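You operate a simulated robot arm through the tools that you are given. There is no shell and no other tool.

The job below is to be done with a simulated robot arm. You get a single attempt, and the scene is never put back.

JOB
Clamp the square bar, scrub off the grey crust and unclamp it.
Fine: use the black clamp and the green hand brush; the brush goes back; the bar stays where it is. Set down upright: green hand brush. What is to be rubbed or washed off counts as gone when no trace of it is left.

The check looks at the end state, three seconds after you hand in, the way a careful person would. Anything else that was tipped, shoved, dropped, spilled or broken makes it a failure.

ROBOT AND FRAMES
A 6-joint arm with a two-finger parallel gripper, fixed in place. Base frame: the origin is at the foot of the arm, x ahead of it, y to its left, z up; the work surface is at about z = 900. Lengths are in mm, angles in degrees, forces in N, time in s.
With the tool pointing down near the work surface it reaches from about 240 to 640 mm from the base axis. Its first joint turns from -66.0 to 66.0 degrees. Payload 2.7 kg.
The TCP is the grasp point between the finger pads, 23 mm short of the fingertips. In the tool frame z runs along the fingers and y along their closing line. The gripper opens to 94 mm. The fingers are 38 mm wide and 10 mm thick; the gripper's body (54 by 96 mm) begins 39 mm behind the TCP.
Orientation is told as [roll, pitch, yaw] about the base's x, y, z axes, in that order, counted from this pose: with the fingers straight down and closing along the base's y, the tool's x points along the base's -x, its y along +y and its z along -z.

CONTROLS
- The arm moves only by the tool move_arm. Its arguments are lists of equal length, an entry for each row: "delta_pos": the shift along the tool's x, y, z in mm, a list of three; "rot": the turn, a rotation vector about the tool's x, y, z in degrees, a list of three. In form: {"delta_pos": [[dx, dy, dz], ...], "rot": [[rx, ry, rz], ...]}. A call has 1 to 20 rows; each row shifts and turns the commanded pose from where the row before left it, along the tool's axes as they then stand. "jaw" is the closure, from 0 (fully open) to 1 (shut), set as the call begins (left out, the last holds). Rows are played at 5 a second. More than 50 mm and 8.6 degrees between two rows, or a gripper value outside its range, and nothing of the call is played. A pose out of reach is approached as far as the arm can. The call stops where the force on the tool passes 40 N (or 10 N more than at its start, if that is more) or the arm is blocked; 0.2 s more then pass. Each finger travels about 45 mm/s and halts on what it meets, pressing with about 21 N; the grip force reading is that of the motor and also rises with nothing between the fingers. The clock runs only during rows and for 0.2 s after the last one: add rows that do not move to give the fingers time. It gives the time, the measured TCP pose, the force on the tool (base axes), the opening and the grip force at its end, in the units of the frame above (readings bear some noise), with the torque about the TCP (base axes, N m) and any sound that the robot's microphone picked up.
- Cameras (640 x 400 px; columns grow to the right, rows downward): "scene" is fixed at [78.1, -478.4, 1365.6]; the picture's right is [0.34, -0.94, 0.00], its down [-0.84, -0.30, -0.46] and it looks along [0.43, 0.16, -0.89] (base axes); focal length 214 px, centre (320, 200). "wrist" rides on the gripper at [86, 16, -74] in the tool frame; the picture's right is [-0.18, 0.98, 0.00], its down [-0.58, -0.11, -0.81] and it looks along [-0.79, -0.15, 0.59] (tool axes); focal length 243 px, centre (320, 200). There is no depth. A picture from a camera that has moved, and an enlarged one, comes with that camera's place and axes in the base frame and with its lens.
- grab_frame(camera): a new picture of that camera. No time passes.
- enlarge(camera, box): a new picture of the part [left, top, right, bottom] of that camera's present view, enlarged. No time passes.
- finish_job(): hands the job in; it is judged then, once.

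Places have to be worked out from the pictures, the camera data and where the tool is seen. Open the gripper and draw the arm clear of the work before you hand the job in, unless the task says otherwise.

The tools are called after ">>>" by a JSON object that holds its "name" and its "arguments". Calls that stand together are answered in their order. move_arm: Moves the arm, as the interface text tells. Its arguments: {"type":"object","properties":{"delta_pos":{"type":"array"},"rot":{"type":"array"},"jaw":{"type":"number"}},"required":["delta_pos","rot"]} The other tools are called the same way: grab_frame (camera) takes a picture; enlarge (camera, box) takes an enlarged picture of a part of a camera's view; finish_job () hands the job in.

At the start:

```text
clock: 0.0
eef_pos: [349.0, -82.4, 1263.4]
tcp_rot: [-0.1, -0.1, 0.0]
ft_force: [0.1, -0.2, 0.4]
torque: [-0.04, 0.02, 0.0]
grip_width: 94.1
grip_force: 0.1
```

scene: 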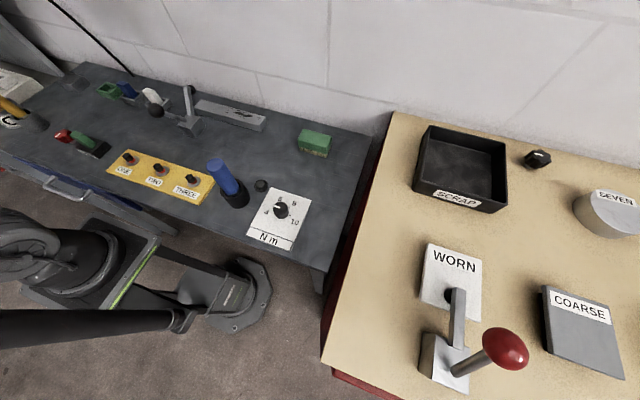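
wrist: 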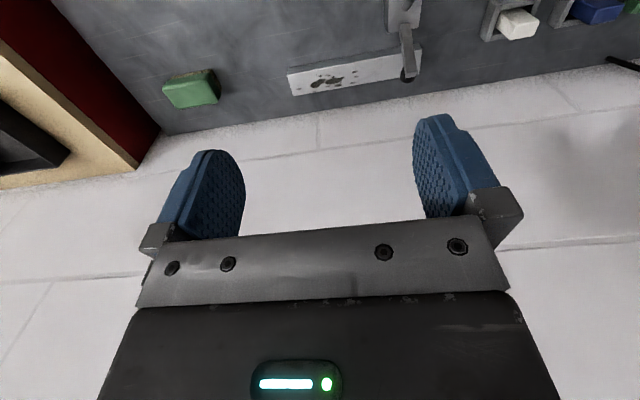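

The scene shows a bar with a crust beside a toggle clamp, several brush-like objects and a green block. I'll enlarge the regions to identify everything before moving.

>>> {"name": "enlarge", "arguments": {"camera": "scene", "box": [80, 60, 280, 185]}}

>>> {"name": "enlarge", "arguments": {"camera": "scene", "box": [0, 60, 160, 160]}}

>>> {"name": "enlarge", "arguments": {"camera": "scene", "box": [180, 110, 380, 235]}}

>>> {"name": "enlarge", "arguments": {"camera": "wrist", "box": [140, 0, 640, 120]}}

```text
3.20 times, centred on (180, 122) of scene
camera zoom: at [78.1, -478.4, 1365.6], right [0.34, -0.94, 0.0], down [-0.84, -0.3, -0.46], along [0.43, 0.16, -0.89], focal length 686 px, centre (768, 448)
```

zoom: 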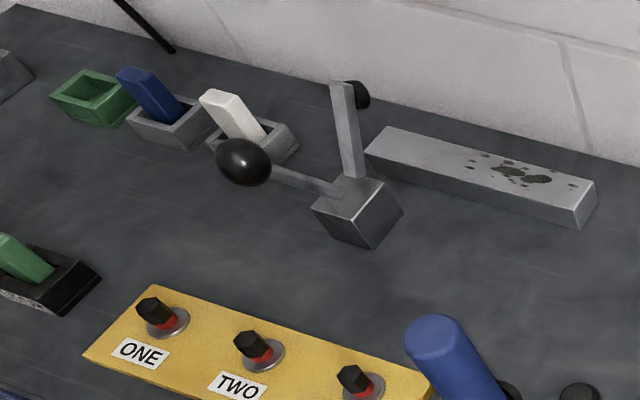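

```text
4.00 times, centred on (80, 110) of scene
camera zoom: at [78.1, -478.4, 1365.6], right [0.34, -0.94, 0.0], down [-0.84, -0.3, -0.46], along [0.43, 0.16, -0.89], focal length 858 px, centre (1280, 560)
```

zoom: 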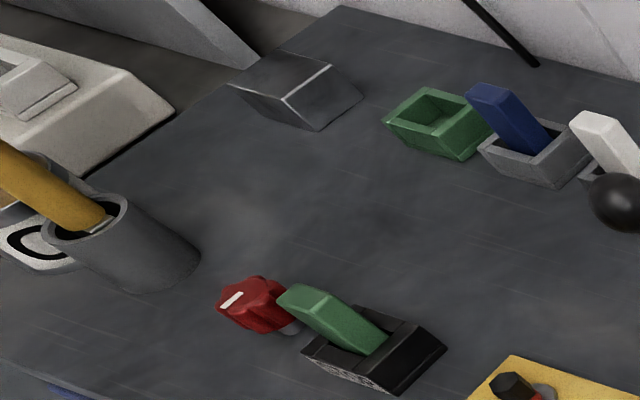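

```text
3.20 times, centred on (280, 172) of scene
camera zoom: at [78.1, -478.4, 1365.6], right [0.34, -0.94, 0.0], down [-0.84, -0.3, -0.46], along [0.43, 0.16, -0.89], focal length 686 px, centre (448, 288)
```

zoom: 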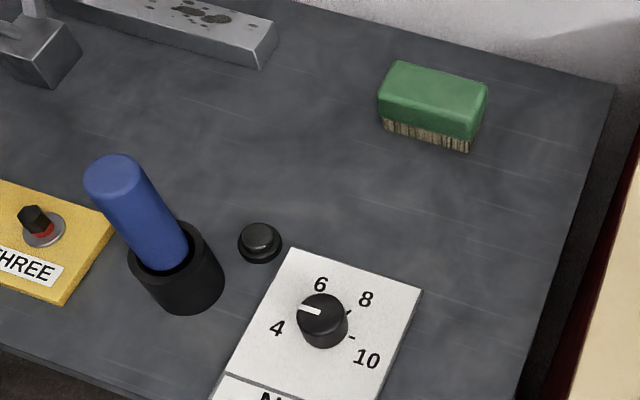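

```text
1.28 times, centred on (390, 60) of wrist
camera zoom: at [262.4, -65.5, 1337.3], right [0.18, 0.98, 0.0], down [0.58, -0.11, 0.81], along [0.79, -0.15, -0.59], focal length 311 px, centre (230, 379)
```

zoom: 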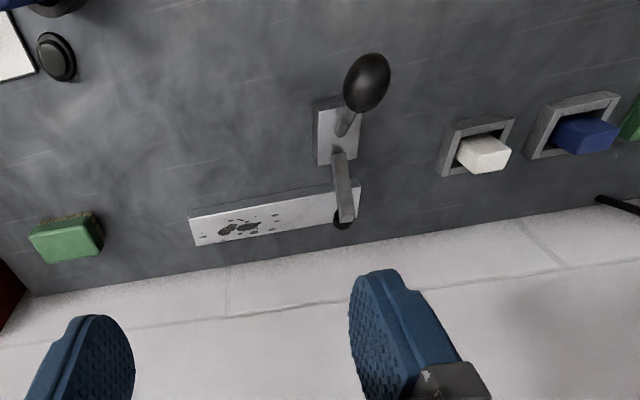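

The green hand brush is the green block with bristles near (430, -330), the bar lies around y = 60 to -160 at x ≈ 470, and the black-knob clamp stands at its left end with its arm raised. I'll enlarge the clamps further to understand the mechanism.

>>> {"name": "enlarge", "arguments": {"camera": "scene", "box": [135, 75, 215, 145]}}

>>> {"name": "enlarge", "arguments": {"camera": "scene", "box": [400, 230, 560, 400]}}

>>> {"name": "enlarge", "arguments": {"camera": "scene", "box": [285, 115, 345, 170]}}

>>> {"name": "enlarge", "arguments": {"camera": "scene", "box": [185, 85, 275, 145]}}

```text
5.71 times, centred on (175, 110) of scene
camera zoom: at [78.1, -478.4, 1365.6], right [0.34, -0.94, 0.0], down [-0.84, -0.3, -0.46], along [0.43, 0.16, -0.89], focal length 1226 px, centre (1149, 714)
```

zoom: 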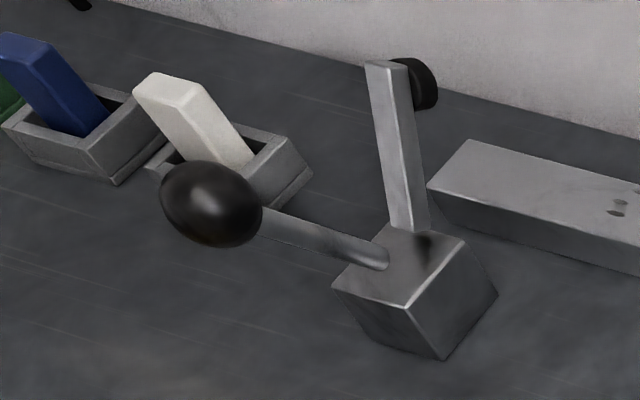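

```text
2.35 times, centred on (480, 315) of scene
camera zoom: at [78.1, -478.4, 1365.6], right [0.34, -0.94, 0.0], down [-0.84, -0.3, -0.46], along [0.43, 0.16, -0.89], focal length 505 px, centre (-56, -71)
```

zoom: 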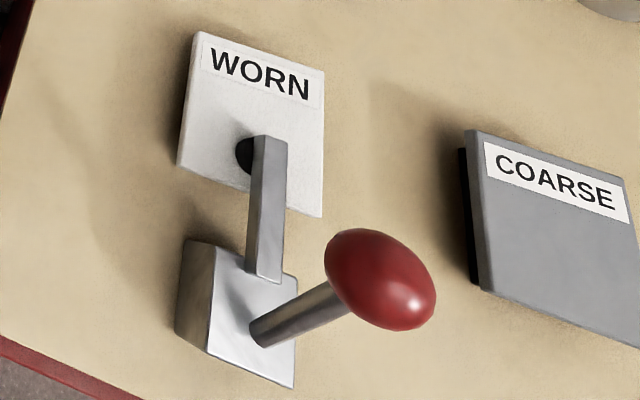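

```text
7.27 times, centred on (315, 142) of scene
camera zoom: at [78.1, -478.4, 1365.6], right [0.34, -0.94, 0.0], down [-0.84, -0.3, -0.46], along [0.43, 0.16, -0.89], focal length 1560 px, centre (356, 618)
```

zoom: 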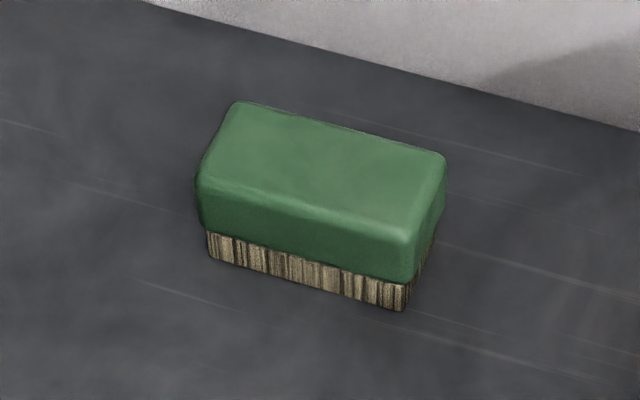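

```text
6.67 times, centred on (230, 115) of scene
camera zoom: at [78.1, -478.4, 1365.6], right [0.34, -0.94, 0.0], down [-0.84, -0.3, -0.46], along [0.43, 0.16, -0.89], focal length 1430 px, centre (920, 767)
```

zoom: 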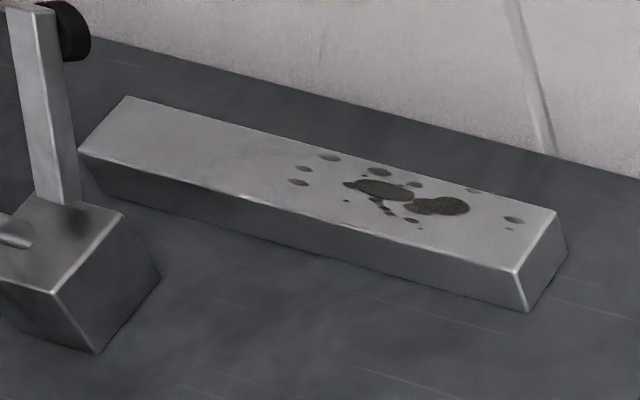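

Both clamps share a design: the red one has its handle up and arm down (closed), so the black one, with handle tilted back and arm raised, is open and closes by pushing the ball away from the robot. I'll lower the arm over free space to look at the bar more closely.

>>> {"name": "move_arm", "arguments": {"delta_pos": [[5, 0, 36], [5, 0, 36], [5, 1, 36], [4, 1, 36], [0, 0, 0]], "rot": [[0, 0, 0], [0, 0, 0], [0, 0, 0], [0, 0, 0], [0, 0, 0]]}}

>>> {"name": "grab_frame", "arguments": {"camera": "wrist"}}

>>> {"name": "enlarge", "arguments": {"camera": "wrist", "box": [220, 80, 420, 205]}}

```text
clock: 1.2
eef_pos: [331.8, -78.2, 1119.0]
tcp_rot: [-0.1, 0.0, 0.1]
ft_force: [-0.2, -0.4, -0.1]
torque: [0.01, -0.02, -0.01]
grip_width: 94.2
grip_force: 0.0
```

```text
taken
camera wrist: at [245.0, -62.5, 1193.6], right [0.18, 0.98, 0.0], down [0.58, -0.11, 0.81], along [0.79, -0.15, -0.59], focal length 243 px, centre (320, 200)
```

wrist: 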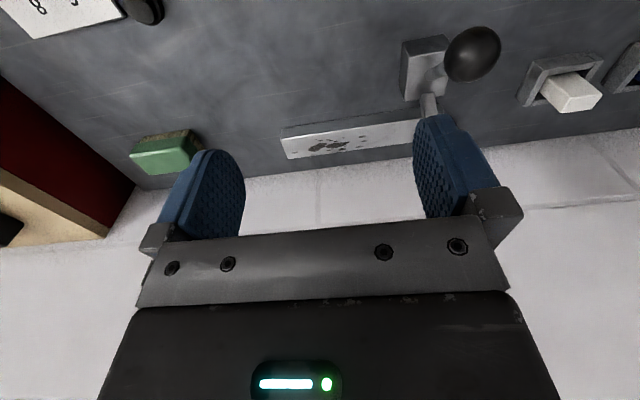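

```text
3.20 times, centred on (320, 142) of wrist
camera zoom: at [245.0, -62.5, 1193.6], right [0.18, 0.98, 0.0], down [0.58, -0.11, 0.81], along [0.79, -0.15, -0.59], focal length 776 px, centre (320, 384)
```

zoom: 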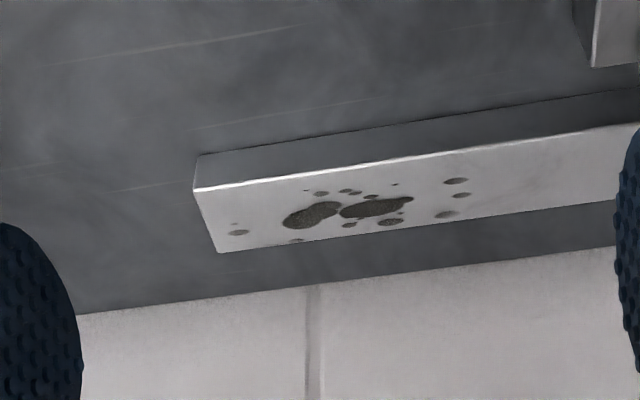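

The bar spans about x 455–493, y −158 to 58, top z ≈ 924, with crust between y ≈ −148 and −42. Next I move to view the clamp from behind, staying well above the ball (about z 1007).

>>> {"name": "move_arm", "arguments": {"delta_pos": [[14, 36, 8], [14, 36, 8], [14, 36, 8], [0, 0, 0]], "rot": [[0, 0, 0], [0, 0, 0], [0, 0, 0], [0, 0, 0]]}}

>>> {"name": "grab_frame", "arguments": {"camera": "wrist"}}

>>> {"name": "enlarge", "arguments": {"camera": "wrist", "box": [230, 70, 430, 195]}}

>>> {"name": "grab_frame", "arguments": {"camera": "scene"}}

```text
clock: 2.2
eef_pos: [285.7, 30.9, 1093.8]
tcp_rot: [-0.1, -0.1, 0.0]
ft_force: [-0.3, 0.6, 0.2]
torque: [0.01, -0.01, 0.03]
grip_width: 93.9
grip_force: 0.1
```

```text
taken
camera wrist: at [199.8, 46.6, 1168.2], right [0.18, 0.98, 0.0], down [0.58, -0.11, 0.81], along [0.79, -0.15, -0.59], focal length 243 px, centre (320, 200)
```

wrist: 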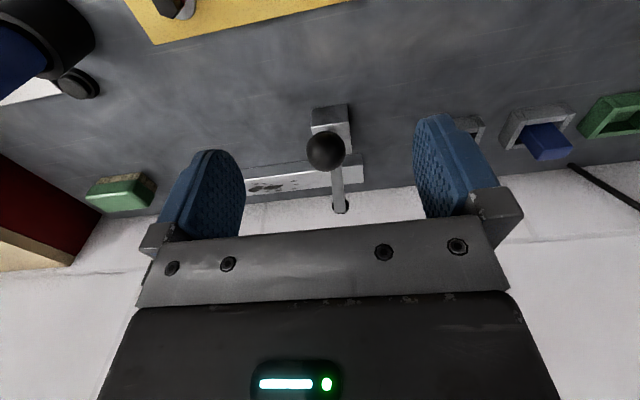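

```text
3.20 times, centred on (330, 132) of wrist
camera zoom: at [199.8, 46.6, 1168.2], right [0.18, 0.98, 0.0], down [0.58, -0.11, 0.81], along [0.79, -0.15, -0.59], focal length 776 px, centre (288, 416)
```

zoom: 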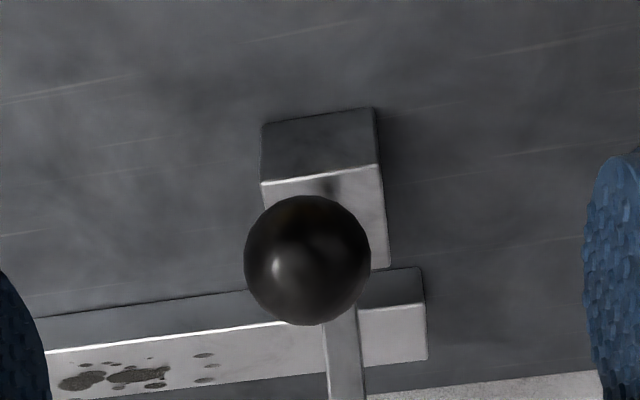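

```text
taken
```

scene: 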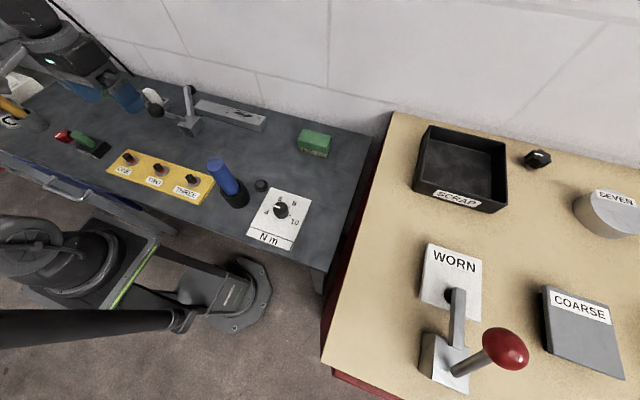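

From four rays the ball converges at about (338, 26, 1015), radius 17, in the plane y ≈ 26, with the base block at x 370–420 and top z 936. I'll shut the jaws and lower behind the ball (TCP x ≈ 286, z ≈ 1020), clear of it.

>>> {"name": "move_arm", "arguments": {"delta_pos": [[0, 0, 0], [0, -5, 0], [0, 0, 0], [0, 0, 0], [0, 0, 0], [0, 0, 25], [0, 0, 25], [0, 0, 24], [0, 0, 0]], "rot": [[0, 0, 0], [0, 0, 0], [0, 0, 0], [0, 0, 0], [0, 0, 0], [0, 0, 0], [0, 0, 0], [0, 0, 0], [0, 0, 0]], "jaw": 1}}

>>> {"name": "grab_frame", "arguments": {"camera": "wrist"}}

>>> {"name": "enlarge", "arguments": {"camera": "scene", "box": [80, 40, 280, 165]}}

```text
clock: 4.2
eef_pos: [287.2, 22.9, 1020.9]
tcp_rot: [-0.1, -0.1, -0.1]
ft_force: [-0.2, 1.0, -0.4]
torque: [0.01, 0.03, 0.03]
grip_width: 0.1
grip_force: 21.9
```

```text
taken
camera wrist: at [200.8, 40.2, 1095.1], right [0.18, 0.98, 0.0], down [0.58, -0.11, 0.81], along [0.79, -0.15, -0.59], focal length 243 px, centre (320, 200)
```

wrist: 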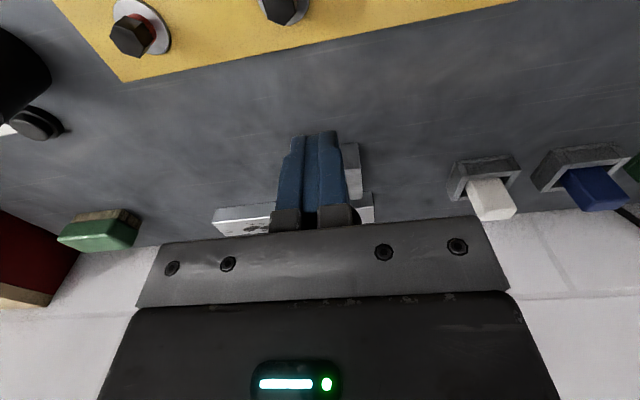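

```text
3.20 times, centred on (180, 102) of scene
camera zoom: at [78.1, -478.3, 1365.6], right [0.34, -0.94, 0.0], down [-0.84, -0.3, -0.46], along [0.43, 0.16, -0.89], focal length 686 px, centre (768, 512)
```

zoom: 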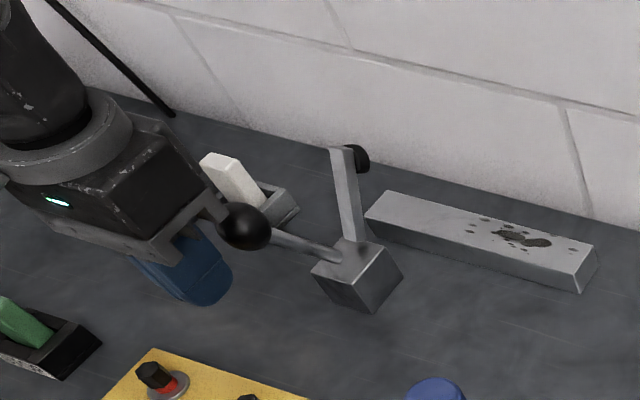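

The fingers sit just behind the ball, centred on it. I'll now push toward +x in small steps and watch the force.

>>> {"name": "move_arm", "arguments": {"delta_pos": [[-5, 1, 0], [-5, 1, 0], [-3, 0, 0], [-3, 0, 0], [-3, 0, 0], [-3, 0, 0], [-3, 0, 0], [-3, 0, 0], [-3, 0, 0], [-3, 0, 0]], "rot": [[0, 0, 0], [0, 0, 0], [0, 0, 0], [0, 0, 0], [0, 0, 0], [0, 0, 0], [0, 0, 0], [0, 0, 0], [0, 0, 0], [0, 0, 0]]}}

>>> {"name": "enlarge", "arguments": {"camera": "scene", "box": [80, 40, 280, 165]}}

```text
clock: 6.4
eef_pos: [322.0, 24.7, 1020.2]
tcp_rot: [-0.2, -0.1, 0.0]
ft_force: [-1.7, 1.5, 1.6]
torque: [0.01, -0.04, 0.01]
grip_width: 0.0
grip_force: 20.9
```

```text
3.20 times, centred on (180, 102) of scene
camera zoom: at [78.0, -478.3, 1365.6], right [0.34, -0.94, 0.0], down [-0.84, -0.3, -0.46], along [0.43, 0.16, -0.89], focal length 686 px, centre (768, 512)
```

zoom: 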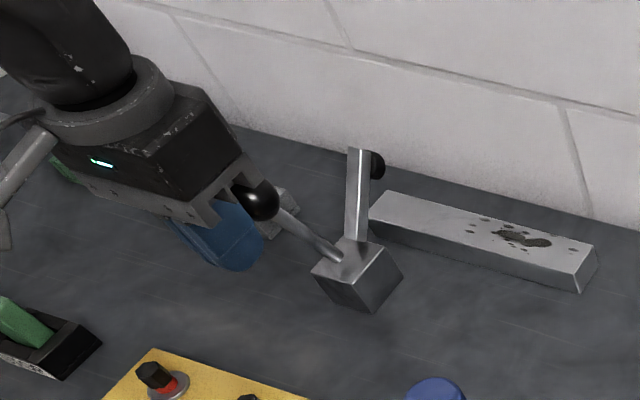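

The lever turns easily (about 2 N) and the arm is coming down. I continue pushing, raising slightly as the ball rises.

>>> {"name": "move_arm", "arguments": {"delta_pos": [[-4, 0, -1], [-4, 0, -1], [-4, 0, -1], [-4, 0, -1], [-4, 0, -1], [-4, 0, -1], [-4, 0, -1], [-4, 0, -1], [-4, 0, 0], [-4, 0, 0], [-4, 0, 0], [-4, 0, 0]], "rot": [[0, 0, 0], [0, 0, 0], [0, 0, 0], [0, 0, 0], [0, 0, 0], [0, 0, 0], [0, 0, 0], [0, 0, 0], [0, 0, 0], [0, 0, 0], [0, 0, 0], [0, 0, 0]]}}

>>> {"name": "enlarge", "arguments": {"camera": "scene", "box": [80, 40, 280, 165]}}

```text
clock: 9.0
eef_pos: [371.2, 24.3, 1027.7]
tcp_rot: [0.0, -0.2, 0.1]
ft_force: [-0.3, -0.2, 0.0]
torque: [0.04, -0.01, 0.01]
grip_width: 0.2
grip_force: 21.4
```

```text
3.20 times, centred on (180, 102) of scene
camera zoom: at [78.1, -478.4, 1365.6], right [0.34, -0.94, 0.0], down [-0.84, -0.3, -0.46], along [0.43, 0.16, -0.89], focal length 686 px, centre (768, 512)
```

zoom: 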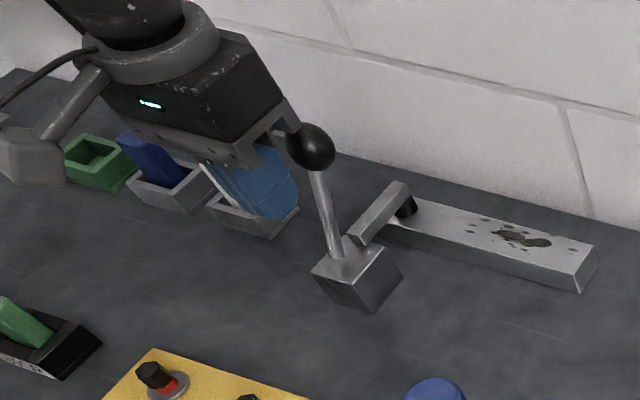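

The arm is now down near the bar and the force is zero, so the lever may have gone over-centre. I'll zoom in to check the pad contact.

>>> {"name": "enlarge", "arguments": {"camera": "scene", "box": [155, 70, 235, 140]}}

>>> {"name": "grab_frame", "arguments": {"camera": "wrist"}}

```text
5.71 times, centred on (195, 105) of scene
camera zoom: at [78.1, -478.4, 1365.6], right [0.34, -0.94, 0.0], down [-0.84, -0.3, -0.46], along [0.43, 0.16, -0.89], focal length 1226 px, centre (1034, 743)
```

zoom: 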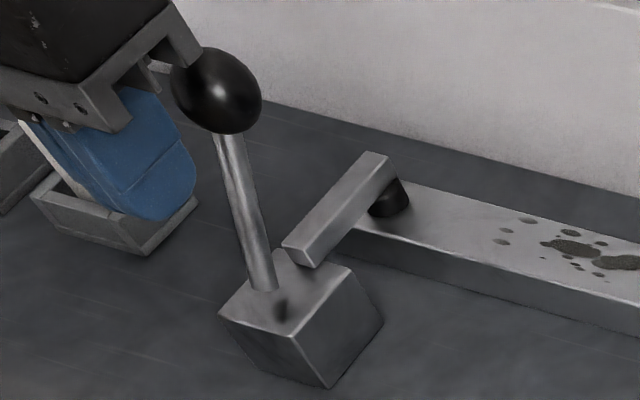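

```text
taken
camera wrist: at [284.4, 41.6, 1102.5], right [0.18, 0.98, 0.0], down [0.58, -0.11, 0.81], along [0.79, -0.15, -0.59], focal length 243 px, centre (320, 200)
```

wrist: 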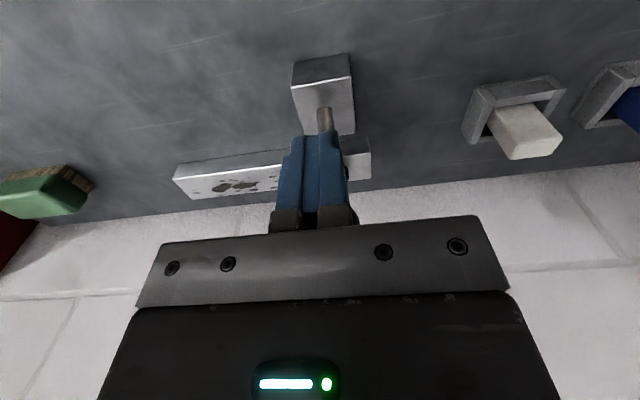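

The pad appears to be at or near the bar; I'll push on a little further in small steps to feel for a stop.

>>> {"name": "move_arm", "arguments": {"delta_pos": [[-3, 0, 0], [-3, 0, 0], [-3, 0, 0], [-2, 0, 0], [-2, 0, 0], [-2, 0, 0]], "rot": [[0, 0, 0], [0, 0, 0], [0, 0, 0], [0, 0, 0], [0, 0, 0], [0, 0, 0]]}}

>>> {"name": "enlarge", "arguments": {"camera": "scene", "box": [155, 70, 235, 140]}}

```text
clock: 10.4
eef_pos: [385.5, 23.6, 1027.2]
tcp_rot: [-0.1, -0.2, 0.0]
ft_force: [0.7, 0.2, 0.1]
torque: [-0.03, 0.0, 0.0]
grip_width: 0.1
grip_force: 20.9
```

```text
5.71 times, centred on (195, 105) of scene
camera zoom: at [78.1, -478.3, 1365.6], right [0.34, -0.94, 0.0], down [-0.84, -0.3, -0.46], along [0.43, 0.16, -0.89], focal length 1226 px, centre (1034, 743)
```

zoom: 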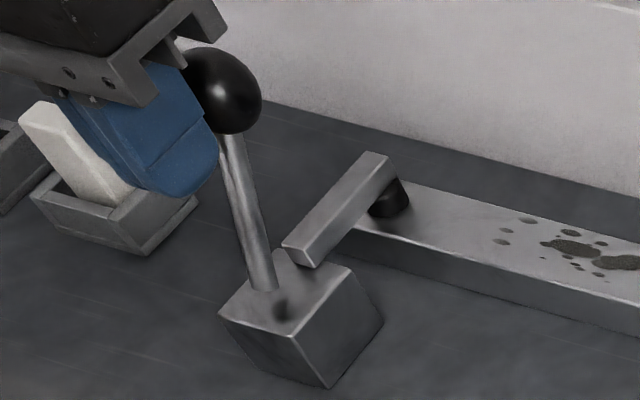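

The lever hasn't moved although the fingers advanced 14 mm, so it snapped into its closed position by itself. I'll touch it lightly to verify it is at its stop.

>>> {"name": "move_arm", "arguments": {"delta_pos": [[-2, 0, 0], [-2, 0, 0], [-2, 0, 0], [-1, 0, 0], [-1, 0, 0], [-1, 0, 0]], "rot": [[0, 0, 0], [0, 0, 0], [0, 0, 0], [0, 0, 0], [0, 0, 0], [0, 0, 0]]}}

>>> {"name": "enlarge", "arguments": {"camera": "scene", "box": [155, 70, 235, 140]}}

```text
clock: 11.6
eef_pos: [389.0, 23.9, 1027.7]
tcp_rot: [-0.1, 0.7, -0.1]
ft_force: [-16.3, 1.2, 11.0]
torque: [0.03, -0.15, 0.03]
grip_width: 0.3
grip_force: 21.0
stopped in row 5: the force on the tool passed its limit at 41 N (the readings are from after the stop); the commanded pose is now the measured one
```

```text
5.71 times, centred on (195, 105) of scene
camera zoom: at [77.5, -478.3, 1365.6], right [0.34, -0.94, 0.0], down [-0.84, -0.3, -0.46], along [0.43, 0.16, -0.89], focal length 1226 px, centre (1034, 743)
```

zoom: 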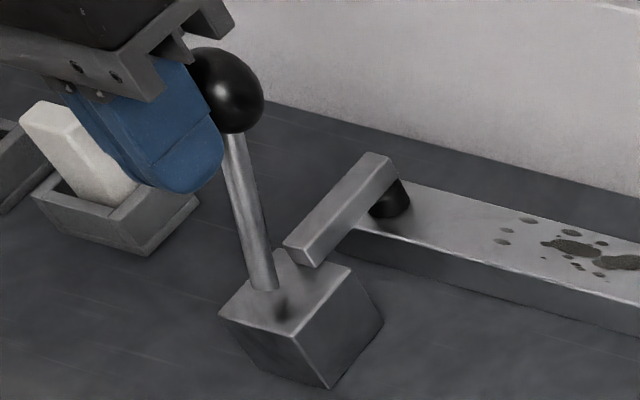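

The stop is firm (41 N against it) and the arm and pad are unmoved, so the bar is clamped. I'll back off toward the robot, rise, travel toward the brush and turn the tool 90° so the fingers close across the brush's short side.

>>> {"name": "move_arm", "arguments": {"delta_pos": [[11, 0, 0], [11, 0, 0], [11, 0, 0], [11, 0, 0], [0, 0, -30], [0, 0, -30], [0, 0, -30], [-19.2, -39.8, 6.3], [-19.2, -39.8, 6.3], [-19.2, -39.8, 6.3], [-19.2, -39.8, 6.3], [-19.2, -39.8, 6.3], [-19.2, -39.8, 6.3], [0, 0, 0]], "rot": [[0, 0, 0], [0, 0, 0], [0, 0, 0], [0, 0, 0], [0, 0, 0], [0, 0, 0], [0, 0, 0], [0, 0, 0], [0, 0, 0], [0, 0, 0], [0, 0, 0], [0, 0, 0], [0, 0, 0], [0, 0, 0]]}}

>>> {"name": "move_arm", "arguments": {"delta_pos": [[0, 0, 0], [0, 0, 0], [0, 0, 0], [0, 0, 0], [0, 0, 0], [0, 0, 0], [0, 0, 0], [0, 0, 0], [0, 0, 0], [0, 0, 0], [0, 0, 0], [0, 0, 0], [0, 0, 0]], "rot": [[0, 0, 7.5], [0, 0, 7.5], [0, 0, 7.5], [0, 0, 7.5], [0, 0, 7.5], [0, 0, 7.5], [0, 0, 7.5], [0, 0, 7.5], [0, 0, 7.5], [0, 0, 7.5], [0, 0, 7.5], [0, 0, 7.5], [0, 0, 0]], "jaw": 0}}

>>> {"name": "grab_frame", "arguments": {"camera": "wrist"}}

>>> {"name": "grab_frame", "arguments": {"camera": "scene"}}

```text
clock: 14.6
eef_pos: [462.1, -214.2, 1077.7]
tcp_rot: [-0.1, 0.5, 0.0]
ft_force: [0.2, 1.0, 0.0]
torque: [-0.02, 0.03, 0.03]
grip_width: 0.0
grip_force: 21.0
```

```text
clock: 17.4
eef_pos: [461.8, -213.1, 1078.9]
tcp_rot: [-0.5, -0.1, -90.2]
ft_force: [-0.2, 0.1, 0.3]
torque: [-0.01, -0.03, 0.0]
grip_width: 94.0
grip_force: 0.0
```

```text
taken
camera wrist: at [478.7, -128.1, 1154.4], right [0.98, -0.19, -0.01], down [-0.1, -0.58, 0.81], along [-0.16, -0.79, -0.59], focal length 243 px, centre (320, 200)
```

wrist: 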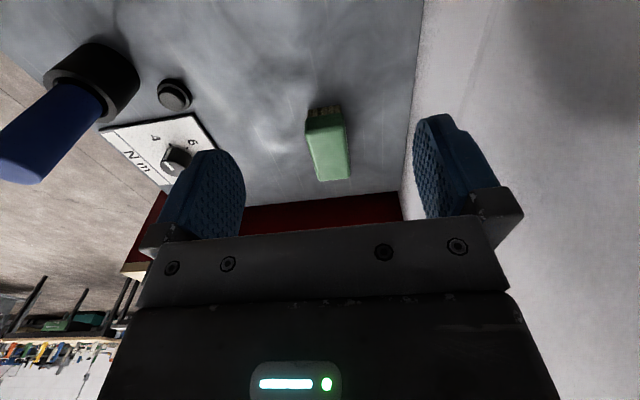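

```text
taken
```

scene: 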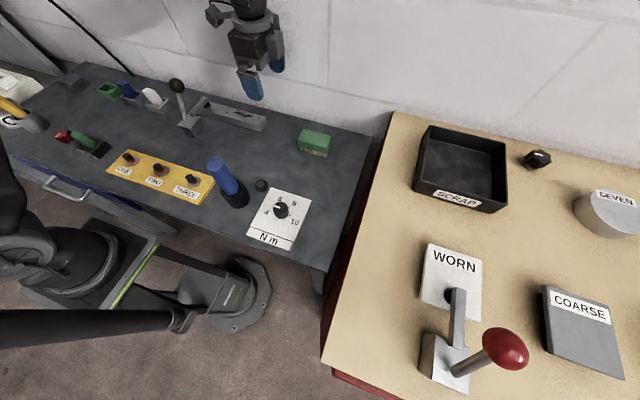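

The arm is in place with tool yaw −90°; the brush is visible ahead. I'll zoom in on it to pin down its position, orientation and height.

>>> {"name": "enlarge", "arguments": {"camera": "wrist", "box": [260, 80, 400, 200]}}

>>> {"name": "enlarge", "arguments": {"camera": "scene", "box": [285, 120, 345, 165]}}

```text
3.33 times, centred on (330, 140) of wrist
camera zoom: at [478.7, -128.1, 1154.4], right [0.98, -0.19, -0.01], down [-0.1, -0.58, 0.81], along [-0.16, -0.79, -0.59], focal length 809 px, centre (287, 400)
```

zoom: 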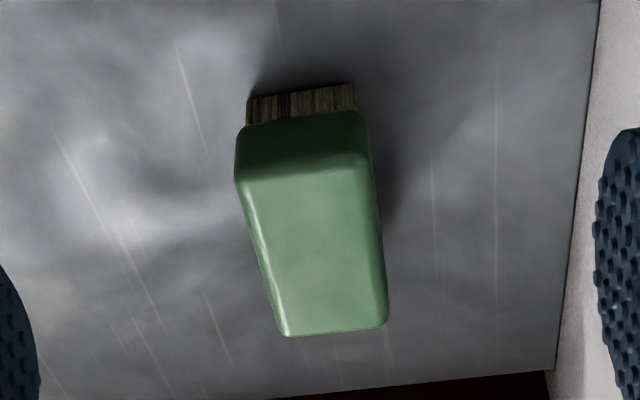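

```text
8.89 times, centred on (315, 142) of scene
camera zoom: at [78.1, -478.4, 1365.6], right [0.34, -0.94, 0.0], down [-0.84, -0.3, -0.46], along [0.43, 0.16, -0.89], focal length 1906 px, centre (364, 711)
```

zoom: 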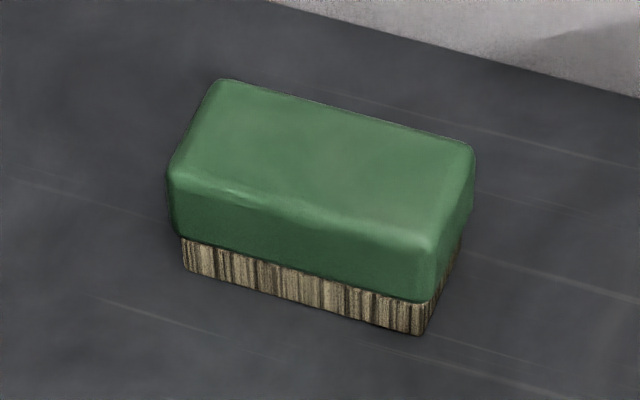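

The brush body spans x ≈ 429–471, y ≈ −288 to −367, green part z ≈ 918–948, aligned with y; centre about (450, −328). I'll move above it, correct the 0.5° tilt, and check alignment before descending.

>>> {"name": "move_arm", "arguments": {"delta_pos": [[-38, -4, 0], [-38, -4, 0], [-38.5, -4, 0], [0, 0, 30], [0, 0, 30], [0, 0, 0]], "rot": [[0, 0.5, 0], [0, 0, 0], [0, 0, 0], [0, 0, 0], [0, 0, 0], [0, 0, 0]]}}

>>> {"name": "grab_frame", "arguments": {"camera": "wrist"}}

>>> {"name": "enlarge", "arguments": {"camera": "scene", "box": [260, 80, 360, 170]}}

```text
clock: 18.8
eef_pos: [448.7, -328.4, 1022.7]
tcp_rot: [-0.6, 0.4, -90.0]
ft_force: [-0.3, -0.3, 0.7]
torque: [-0.02, -0.01, 0.0]
grip_width: 94.1
grip_force: 0.1
```

```text
taken
camera wrist: at [465.7, -242.1, 1097.4], right [0.98, -0.18, -0.01], down [-0.1, -0.59, 0.8], along [-0.15, -0.79, -0.59], focal length 243 px, centre (320, 200)
```

wrist: 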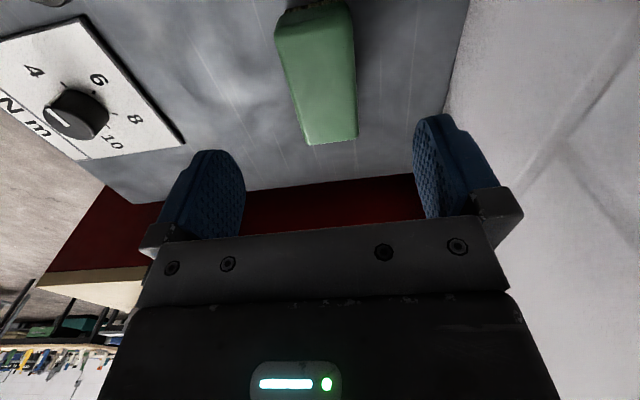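

```text
4.44 times, centred on (310, 125) of scene
camera zoom: at [78.1, -478.4, 1365.6], right [0.34, -0.94, 0.0], down [-0.84, -0.3, -0.46], along [0.43, 0.16, -0.89], focal length 953 px, centre (364, 533)
```

zoom: 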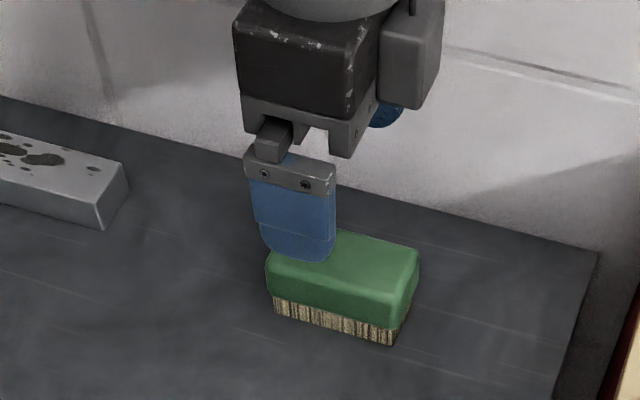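

The gripper sits centred over the brush (brush x ≈ 429.5–471.5). I'll remove the remaining half-degree tilts and descend straight to TCP z ≈ 938, fingertips about 15 mm above the bench.

>>> {"name": "move_arm", "arguments": {"delta_pos": [[0, 1, 0], [0, 0, 20], [0, 0, 20], [0, 0, 20], [0, 0, 12], [0, 0, 6], [0, 0, 6], [0, 0, 0]], "rot": [[-0.55, -0.45, 0], [0, 0, 0], [0, 0, 0], [0, 0, 0], [0, 0, 0], [0, 0, 0], [0, 0, 0], [0, 0, 0]]}}

>>> {"name": "grab_frame", "arguments": {"camera": "wrist"}}

>>> {"name": "enlarge", "arguments": {"camera": "scene", "box": [260, 80, 360, 170]}}

```text
clock: 20.6
eef_pos: [448.7, -329.9, 936.3]
tcp_rot: [0.1, -0.1, -89.9]
ft_force: [0.0, 0.1, 1.8]
torque: [0.02, 0.04, 0.0]
grip_width: 94.2
grip_force: 0.1
```

```text
taken
camera wrist: at [465.3, -243.5, 1010.7], right [0.98, -0.18, 0.0], down [-0.11, -0.58, 0.81], along [-0.15, -0.79, -0.59], focal length 243 px, centre (320, 200)
```

wrist: 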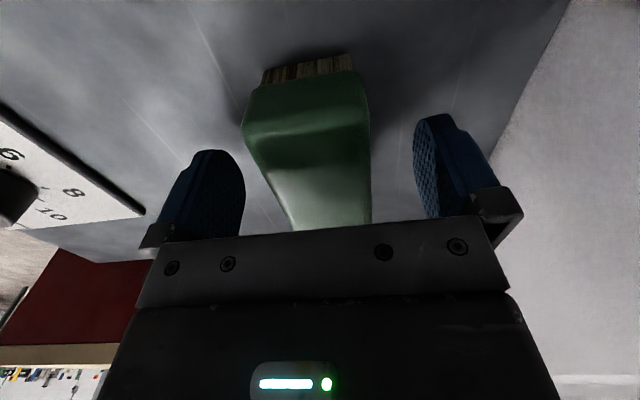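

```text
4.44 times, centred on (310, 125) of scene
camera zoom: at [78.1, -478.4, 1365.6], right [0.34, -0.94, 0.0], down [-0.84, -0.3, -0.46], along [0.43, 0.16, -0.89], focal length 953 px, centre (364, 533)
```

zoom: 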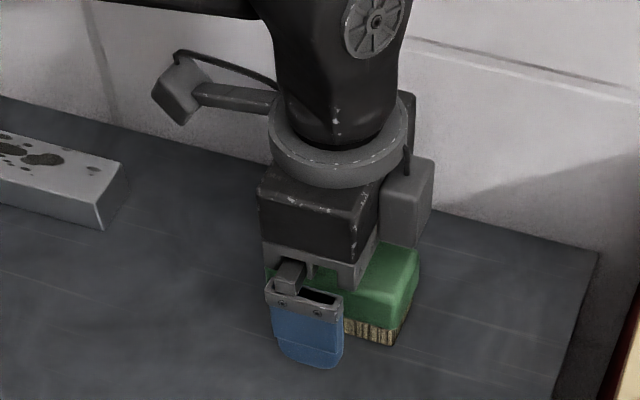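

The fingers straddle the brush evenly with tips below the green block's lower edge. I close the jaws with a few idle rows.

>>> {"name": "move_arm", "arguments": {"delta_pos": [[0, 0, 0], [0, 0, 0], [0, 0, 0], [0, 0, 0], [0, 0, 0], [0, 0, 0], [0, 0, 0]], "rot": [[0, 0, 0], [0, 0, 0], [0, 0, 0], [0, 0, 0], [0, 0, 0], [0, 0, 0], [0, 0, 0]], "jaw": 1}}

>>> {"name": "enlarge", "arguments": {"camera": "scene", "box": [260, 80, 360, 170]}}

>>> {"name": "grab_frame", "arguments": {"camera": "wrist"}}

```text
clock: 22.2
eef_pos: [448.9, -329.1, 935.1]
tcp_rot: [0.0, -0.2, -90.0]
ft_force: [0.0, -0.3, 0.1]
torque: [0.0, 0.05, 0.03]
grip_width: 44.6
grip_force: 21.0
```

```text
4.44 times, centred on (310, 125) of scene
camera zoom: at [78.1, -478.3, 1365.6], right [0.34, -0.94, 0.0], down [-0.84, -0.3, -0.46], along [0.43, 0.16, -0.89], focal length 953 px, centre (364, 533)
```

zoom: 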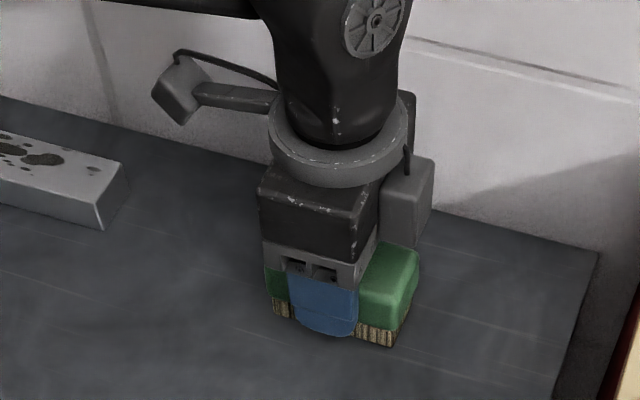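

```text
taken
camera wrist: at [465.3, -243.5, 1010.9], right [0.98, -0.18, 0.0], down [-0.11, -0.58, 0.81], along [-0.15, -0.79, -0.59], focal length 243 px, centre (320, 200)
```

wrist: 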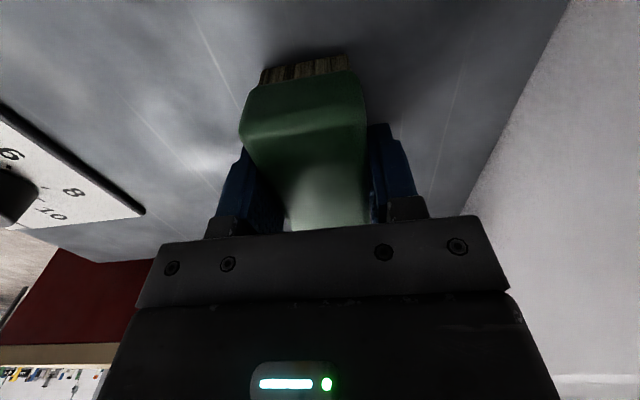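

The brush is held (width 44.6 mm, 21 N). I'll lift it 60 mm and carry it over the bar's crusted part, then check.

>>> {"name": "move_arm", "arguments": {"delta_pos": [[0, 0, -10], [0, 0, -15], [0, 0, -15], [0, 0, -20], [36, 4.4, 0], [36, 4.4, 0], [36, 4.4, 0], [36, 4.4, 0], [36, 4.4, 0], [36, 4, 0], [0, 0, 0]], "rot": [[0, 0, 0], [0, 0, 0], [0, 0, 0], [0, 0, 0], [0, 0, 0], [0, 0, 0], [0, 0, 0], [0, 0, 0], [0, 0, 0], [0, 0, 0], [0, 0, 0]]}}

>>> {"name": "enlarge", "arguments": {"camera": "scene", "box": [150, 50, 310, 150]}}

>>> {"name": "grab_frame", "arguments": {"camera": "wrist"}}

```text
clock: 24.6
eef_pos: [473.9, -112.9, 995.1]
tcp_rot: [-0.1, 0.0, -90.0]
ft_force: [-0.7, 0.3, -0.8]
torque: [0.01, -0.02, 0.03]
grip_width: 44.6
grip_force: 21.0
```

```text
4.00 times, centred on (230, 100) of scene
camera zoom: at [78.1, -478.3, 1365.6], right [0.34, -0.94, 0.0], down [-0.84, -0.3, -0.46], along [0.43, 0.16, -0.89], focal length 858 px, centre (680, 600)
```

zoom: 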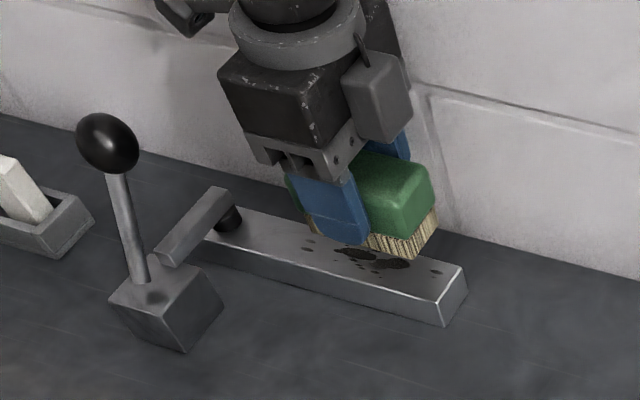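

```text
taken
camera wrist: at [490.7, -26.4, 1070.0], right [0.98, -0.19, 0.0], down [-0.11, -0.58, 0.81], along [-0.15, -0.79, -0.59], focal length 243 px, centre (320, 200)
```

wrist: 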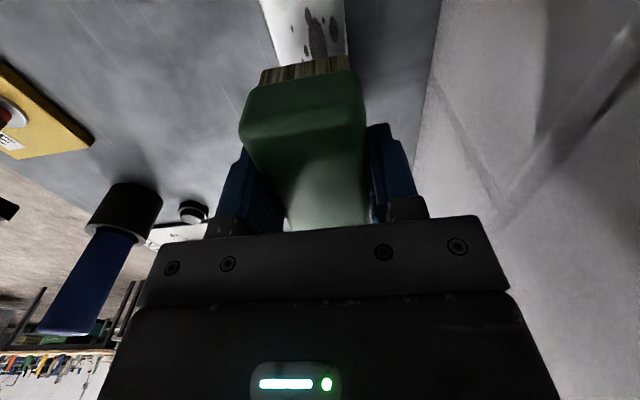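

The brush hangs level over the bar with its bristles about 36 mm above it. I descend 28 mm, then in small steps to feel for contact.

>>> {"name": "move_arm", "arguments": {"delta_pos": [[0, 0, 14], [0, 0, 10], [0, 0, 4], [0, 0, 2], [0, 0, 2], [0, 0, 1], [0, 0, 1]], "rot": [[0, 0, 0], [0, 0, 0], [0, 0, 0], [0, 0, 0], [0, 0, 0], [0, 0, 0], [0, 0, 0]]}}

```text
clock: 26.2
eef_pos: [476.6, -112.9, 961.1]
tcp_rot: [-0.1, -0.1, -90.1]
ft_force: [-0.4, 0.6, 0.4]
torque: [-0.07, -0.02, -0.02]
grip_width: 44.6
grip_force: 20.8
```

No contact yet at 34 mm down; continuing with 1 mm steps.

>>> {"name": "move_arm", "arguments": {"delta_pos": [[0, 0, 1], [0, 0, 1], [0, 0, 0]], "rot": [[0, 0, 0], [0, 0, 0], [0, 0, 0]]}}

>>> {"name": "enlarge", "arguments": {"camera": "scene", "box": [150, 50, 310, 150]}}

```text
clock: 27.0
eef_pos: [476.8, -112.9, 960.5]
tcp_rot: [0.3, -0.2, -90.0]
ft_force: [-2.3, -3.8, 17.1]
torque: [-0.02, 0.1, 0.02]
grip_width: 45.0
grip_force: 20.8
```

```text
4.00 times, centred on (230, 100) of scene
camera zoom: at [77.8, -478.4, 1365.6], right [0.34, -0.94, 0.0], down [-0.84, -0.3, -0.46], along [0.43, 0.16, -0.89], focal length 858 px, centre (680, 600)
```

zoom: 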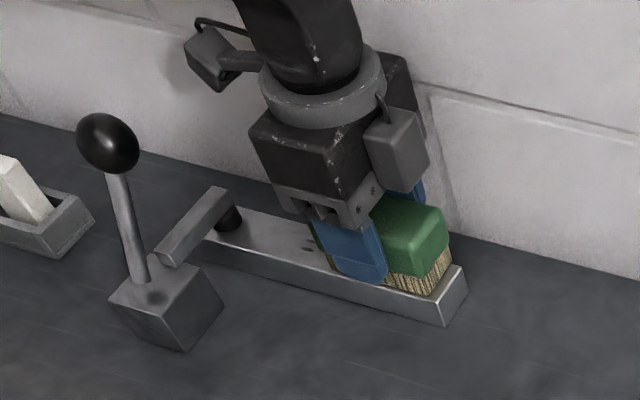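

Contact at 17 N, with the brush flat on the bar. I'll ease off about 0.7 mm to roughly 8–10 N and begin stroking along the bar.

>>> {"name": "move_arm", "arguments": {"delta_pos": [[0, 0, -0.7], [5, 0, 0], [8, 0, 0], [8, 0, 0], [8, 0, 0], [8, 0, 0], [8, 0, 0], [8, 0, 0]], "rot": [[0, 0, 0], [0, 0, 0], [0, 0, 0], [0, 0, 0], [0, 0, 0], [0, 0, 0], [0, 0, 0], [0, 0, 0]]}}

>>> {"name": "enlarge", "arguments": {"camera": "scene", "box": [180, 70, 300, 145]}}

>>> {"name": "grab_frame", "arguments": {"camera": "wrist"}}

```text
clock: 28.8
eef_pos: [476.8, -60.4, 961.3]
tcp_rot: [0.1, -0.1, -90.2]
ft_force: [0.2, -5.9, 16.3]
torque: [0.02, 0.04, 0.04]
grip_width: 44.6
grip_force: 20.8
```

```text
5.33 times, centred on (240, 108) of scene
camera zoom: at [77.9, -478.5, 1365.6], right [0.34, -0.94, 0.0], down [-0.84, -0.3, -0.46], along [0.43, 0.16, -0.89], focal length 1144 px, centre (747, 693)
```

zoom: 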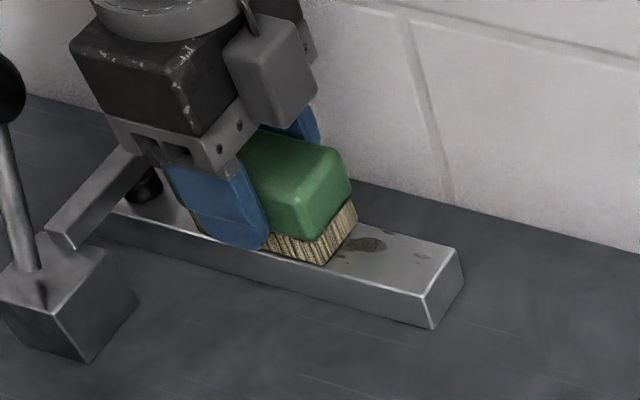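

```text
taken
camera wrist: at [492.4, 25.6, 1034.5], right [0.98, -0.18, 0.0], down [-0.11, -0.58, 0.81], along [-0.15, -0.79, -0.59], focal length 243 px, centre (320, 200)
```

wrist: 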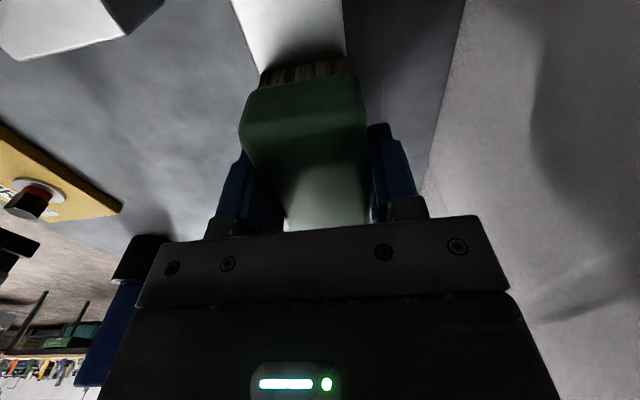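

The crust is fading where the brush passed, at about 16 N contact force and 6 N friction. I'll stroke back toward the free end and continue.

>>> {"name": "move_arm", "arguments": {"delta_pos": [[-8, 0, 0], [-9, 0, 0], [-9, 0, 0], [-9, 0, 0], [-9, 0, 0], [-9, 0, 0], [-9, 0, 0], [-9, 0, 0], [-6, 0, 0]], "rot": [[0, 0, 0], [0, 0, 0], [0, 0, 0], [0, 0, 0], [0, 0, 0], [0, 0, 0], [0, 0, 0], [0, 0, 0], [0, 0, 0]]}}

>>> {"name": "enlarge", "arguments": {"camera": "scene", "box": [180, 70, 300, 145]}}

>>> {"name": "grab_frame", "arguments": {"camera": "wrist"}}

```text
clock: 30.8
eef_pos: [476.3, -135.7, 958.8]
tcp_rot: [-0.1, -0.1, -90.1]
ft_force: [0.0, 1.7, 2.3]
torque: [0.12, -0.08, 0.03]
grip_width: 44.6
grip_force: 20.8
```

```text
5.33 times, centred on (240, 108) of scene
camera zoom: at [78.0, -478.3, 1365.6], right [0.34, -0.94, 0.0], down [-0.84, -0.3, -0.46], along [0.43, 0.16, -0.89], focal length 1144 px, centre (747, 693)
```

zoom: 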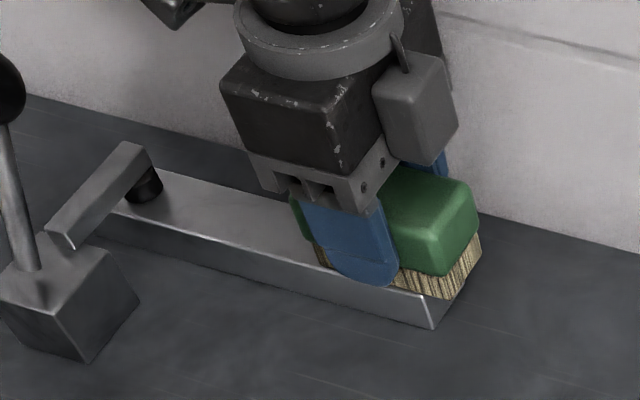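

```text
taken
camera wrist: at [492.6, -49.8, 1034.0], right [0.98, -0.19, 0.0], down [-0.11, -0.58, 0.81], along [-0.15, -0.79, -0.59], focal length 243 px, centre (320, 200)
```

wrist: 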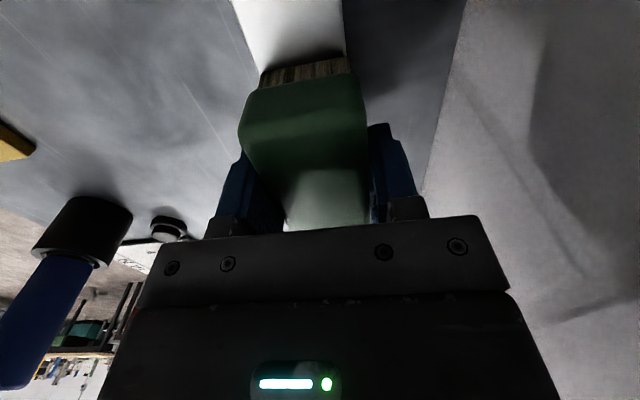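

The remaining crust can't be seen because the brush covers it, and the force dropped to about 2 N, so I lower by 0.7 mm and stroke back toward the clamp.

>>> {"name": "move_arm", "arguments": {"delta_pos": [[0, 0, 0.7], [8, 0, 0], [9, 0, 0], [9, 0, 0], [9, 0, 0], [9, 0, 0], [9, 0, 0], [9, 0, 0], [9, 0, 0], [6, 0, 0]], "rot": [[0, 0, 0], [0, 0, 0], [0, 0, 0], [0, 0, 0], [0, 0, 0], [0, 0, 0], [0, 0, 0], [0, 0, 0], [0, 0, 0], [0, 0, 0]]}}

>>> {"name": "enlarge", "arguments": {"camera": "scene", "box": [180, 70, 300, 145]}}

>>> {"name": "grab_frame", "arguments": {"camera": "wrist"}}

```text
clock: 33.0
eef_pos: [477.2, -59.6, 958.2]
tcp_rot: [0.1, -0.3, -89.9]
ft_force: [0.1, -5.2, 12.8]
torque: [0.07, 0.09, 0.05]
grip_width: 44.4
grip_force: 20.5
```

```text
5.33 times, centred on (240, 108) of scene
camera zoom: at [77.9, -478.5, 1365.6], right [0.34, -0.94, 0.0], down [-0.84, -0.3, -0.46], along [0.43, 0.16, -0.89], focal length 1144 px, centre (747, 693)
```

zoom: 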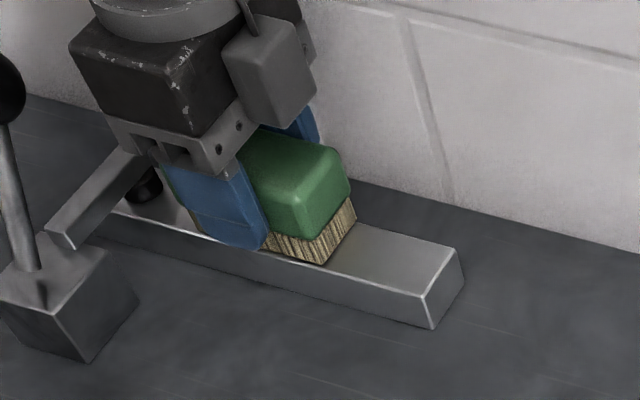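

```text
taken
camera wrist: at [492.6, 26.5, 1033.9], right [0.98, -0.18, 0.0], down [-0.11, -0.58, 0.81], along [-0.15, -0.79, -0.59], focal length 243 px, centre (320, 200)
```

wrist: 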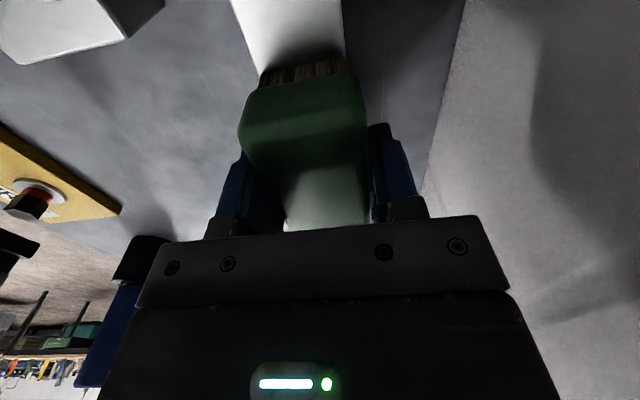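

The exposed free end now looks clean. I'll do further passes shifted a few mm toward each edge of the bar so that edge spots are fully covered.

>>> {"name": "move_arm", "arguments": {"delta_pos": [[0, 3, 0], [0, 3, 0], [-9, 0, 0], [-9, 0, 0], [-9, 0, 0], [-9, 0, 0], [-9, 0, 0], [-9, 0, 0], [-9, 0, 0], [-9, 0, 0], [-5, 0, 0], [0, 0, 0]], "rot": [[0, 0, 0], [0, 0, 0], [0, 0, 0], [0, 0, 0], [0, 0, 0], [0, 0, 0], [0, 0, 0], [0, 0, 0], [0, 0, 0], [0, 0, 0], [0, 0, 0], [0, 0, 0]]}}

>>> {"name": "enlarge", "arguments": {"camera": "scene", "box": [180, 70, 300, 145]}}

```text
clock: 35.6
eef_pos: [482.6, -135.4, 959.0]
tcp_rot: [0.1, -0.1, -90.0]
ft_force: [-0.3, 4.0, 13.0]
torque: [0.17, -0.12, 0.05]
grip_width: 45.0
grip_force: 20.7
```

```text
5.33 times, centred on (240, 108) of scene
camera zoom: at [77.9, -478.2, 1365.7], right [0.34, -0.94, 0.0], down [-0.84, -0.3, -0.46], along [0.43, 0.16, -0.89], focal length 1144 px, centre (747, 693)
```

zoom: 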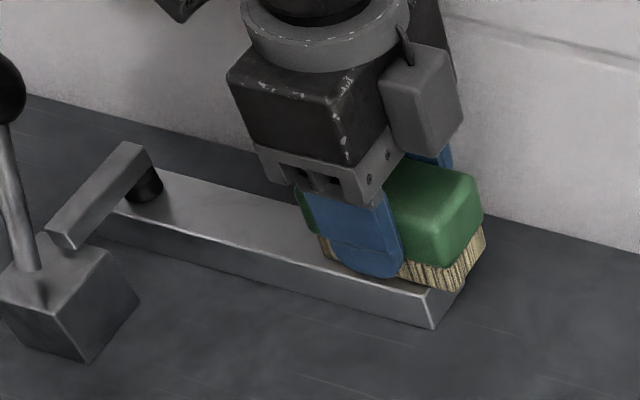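

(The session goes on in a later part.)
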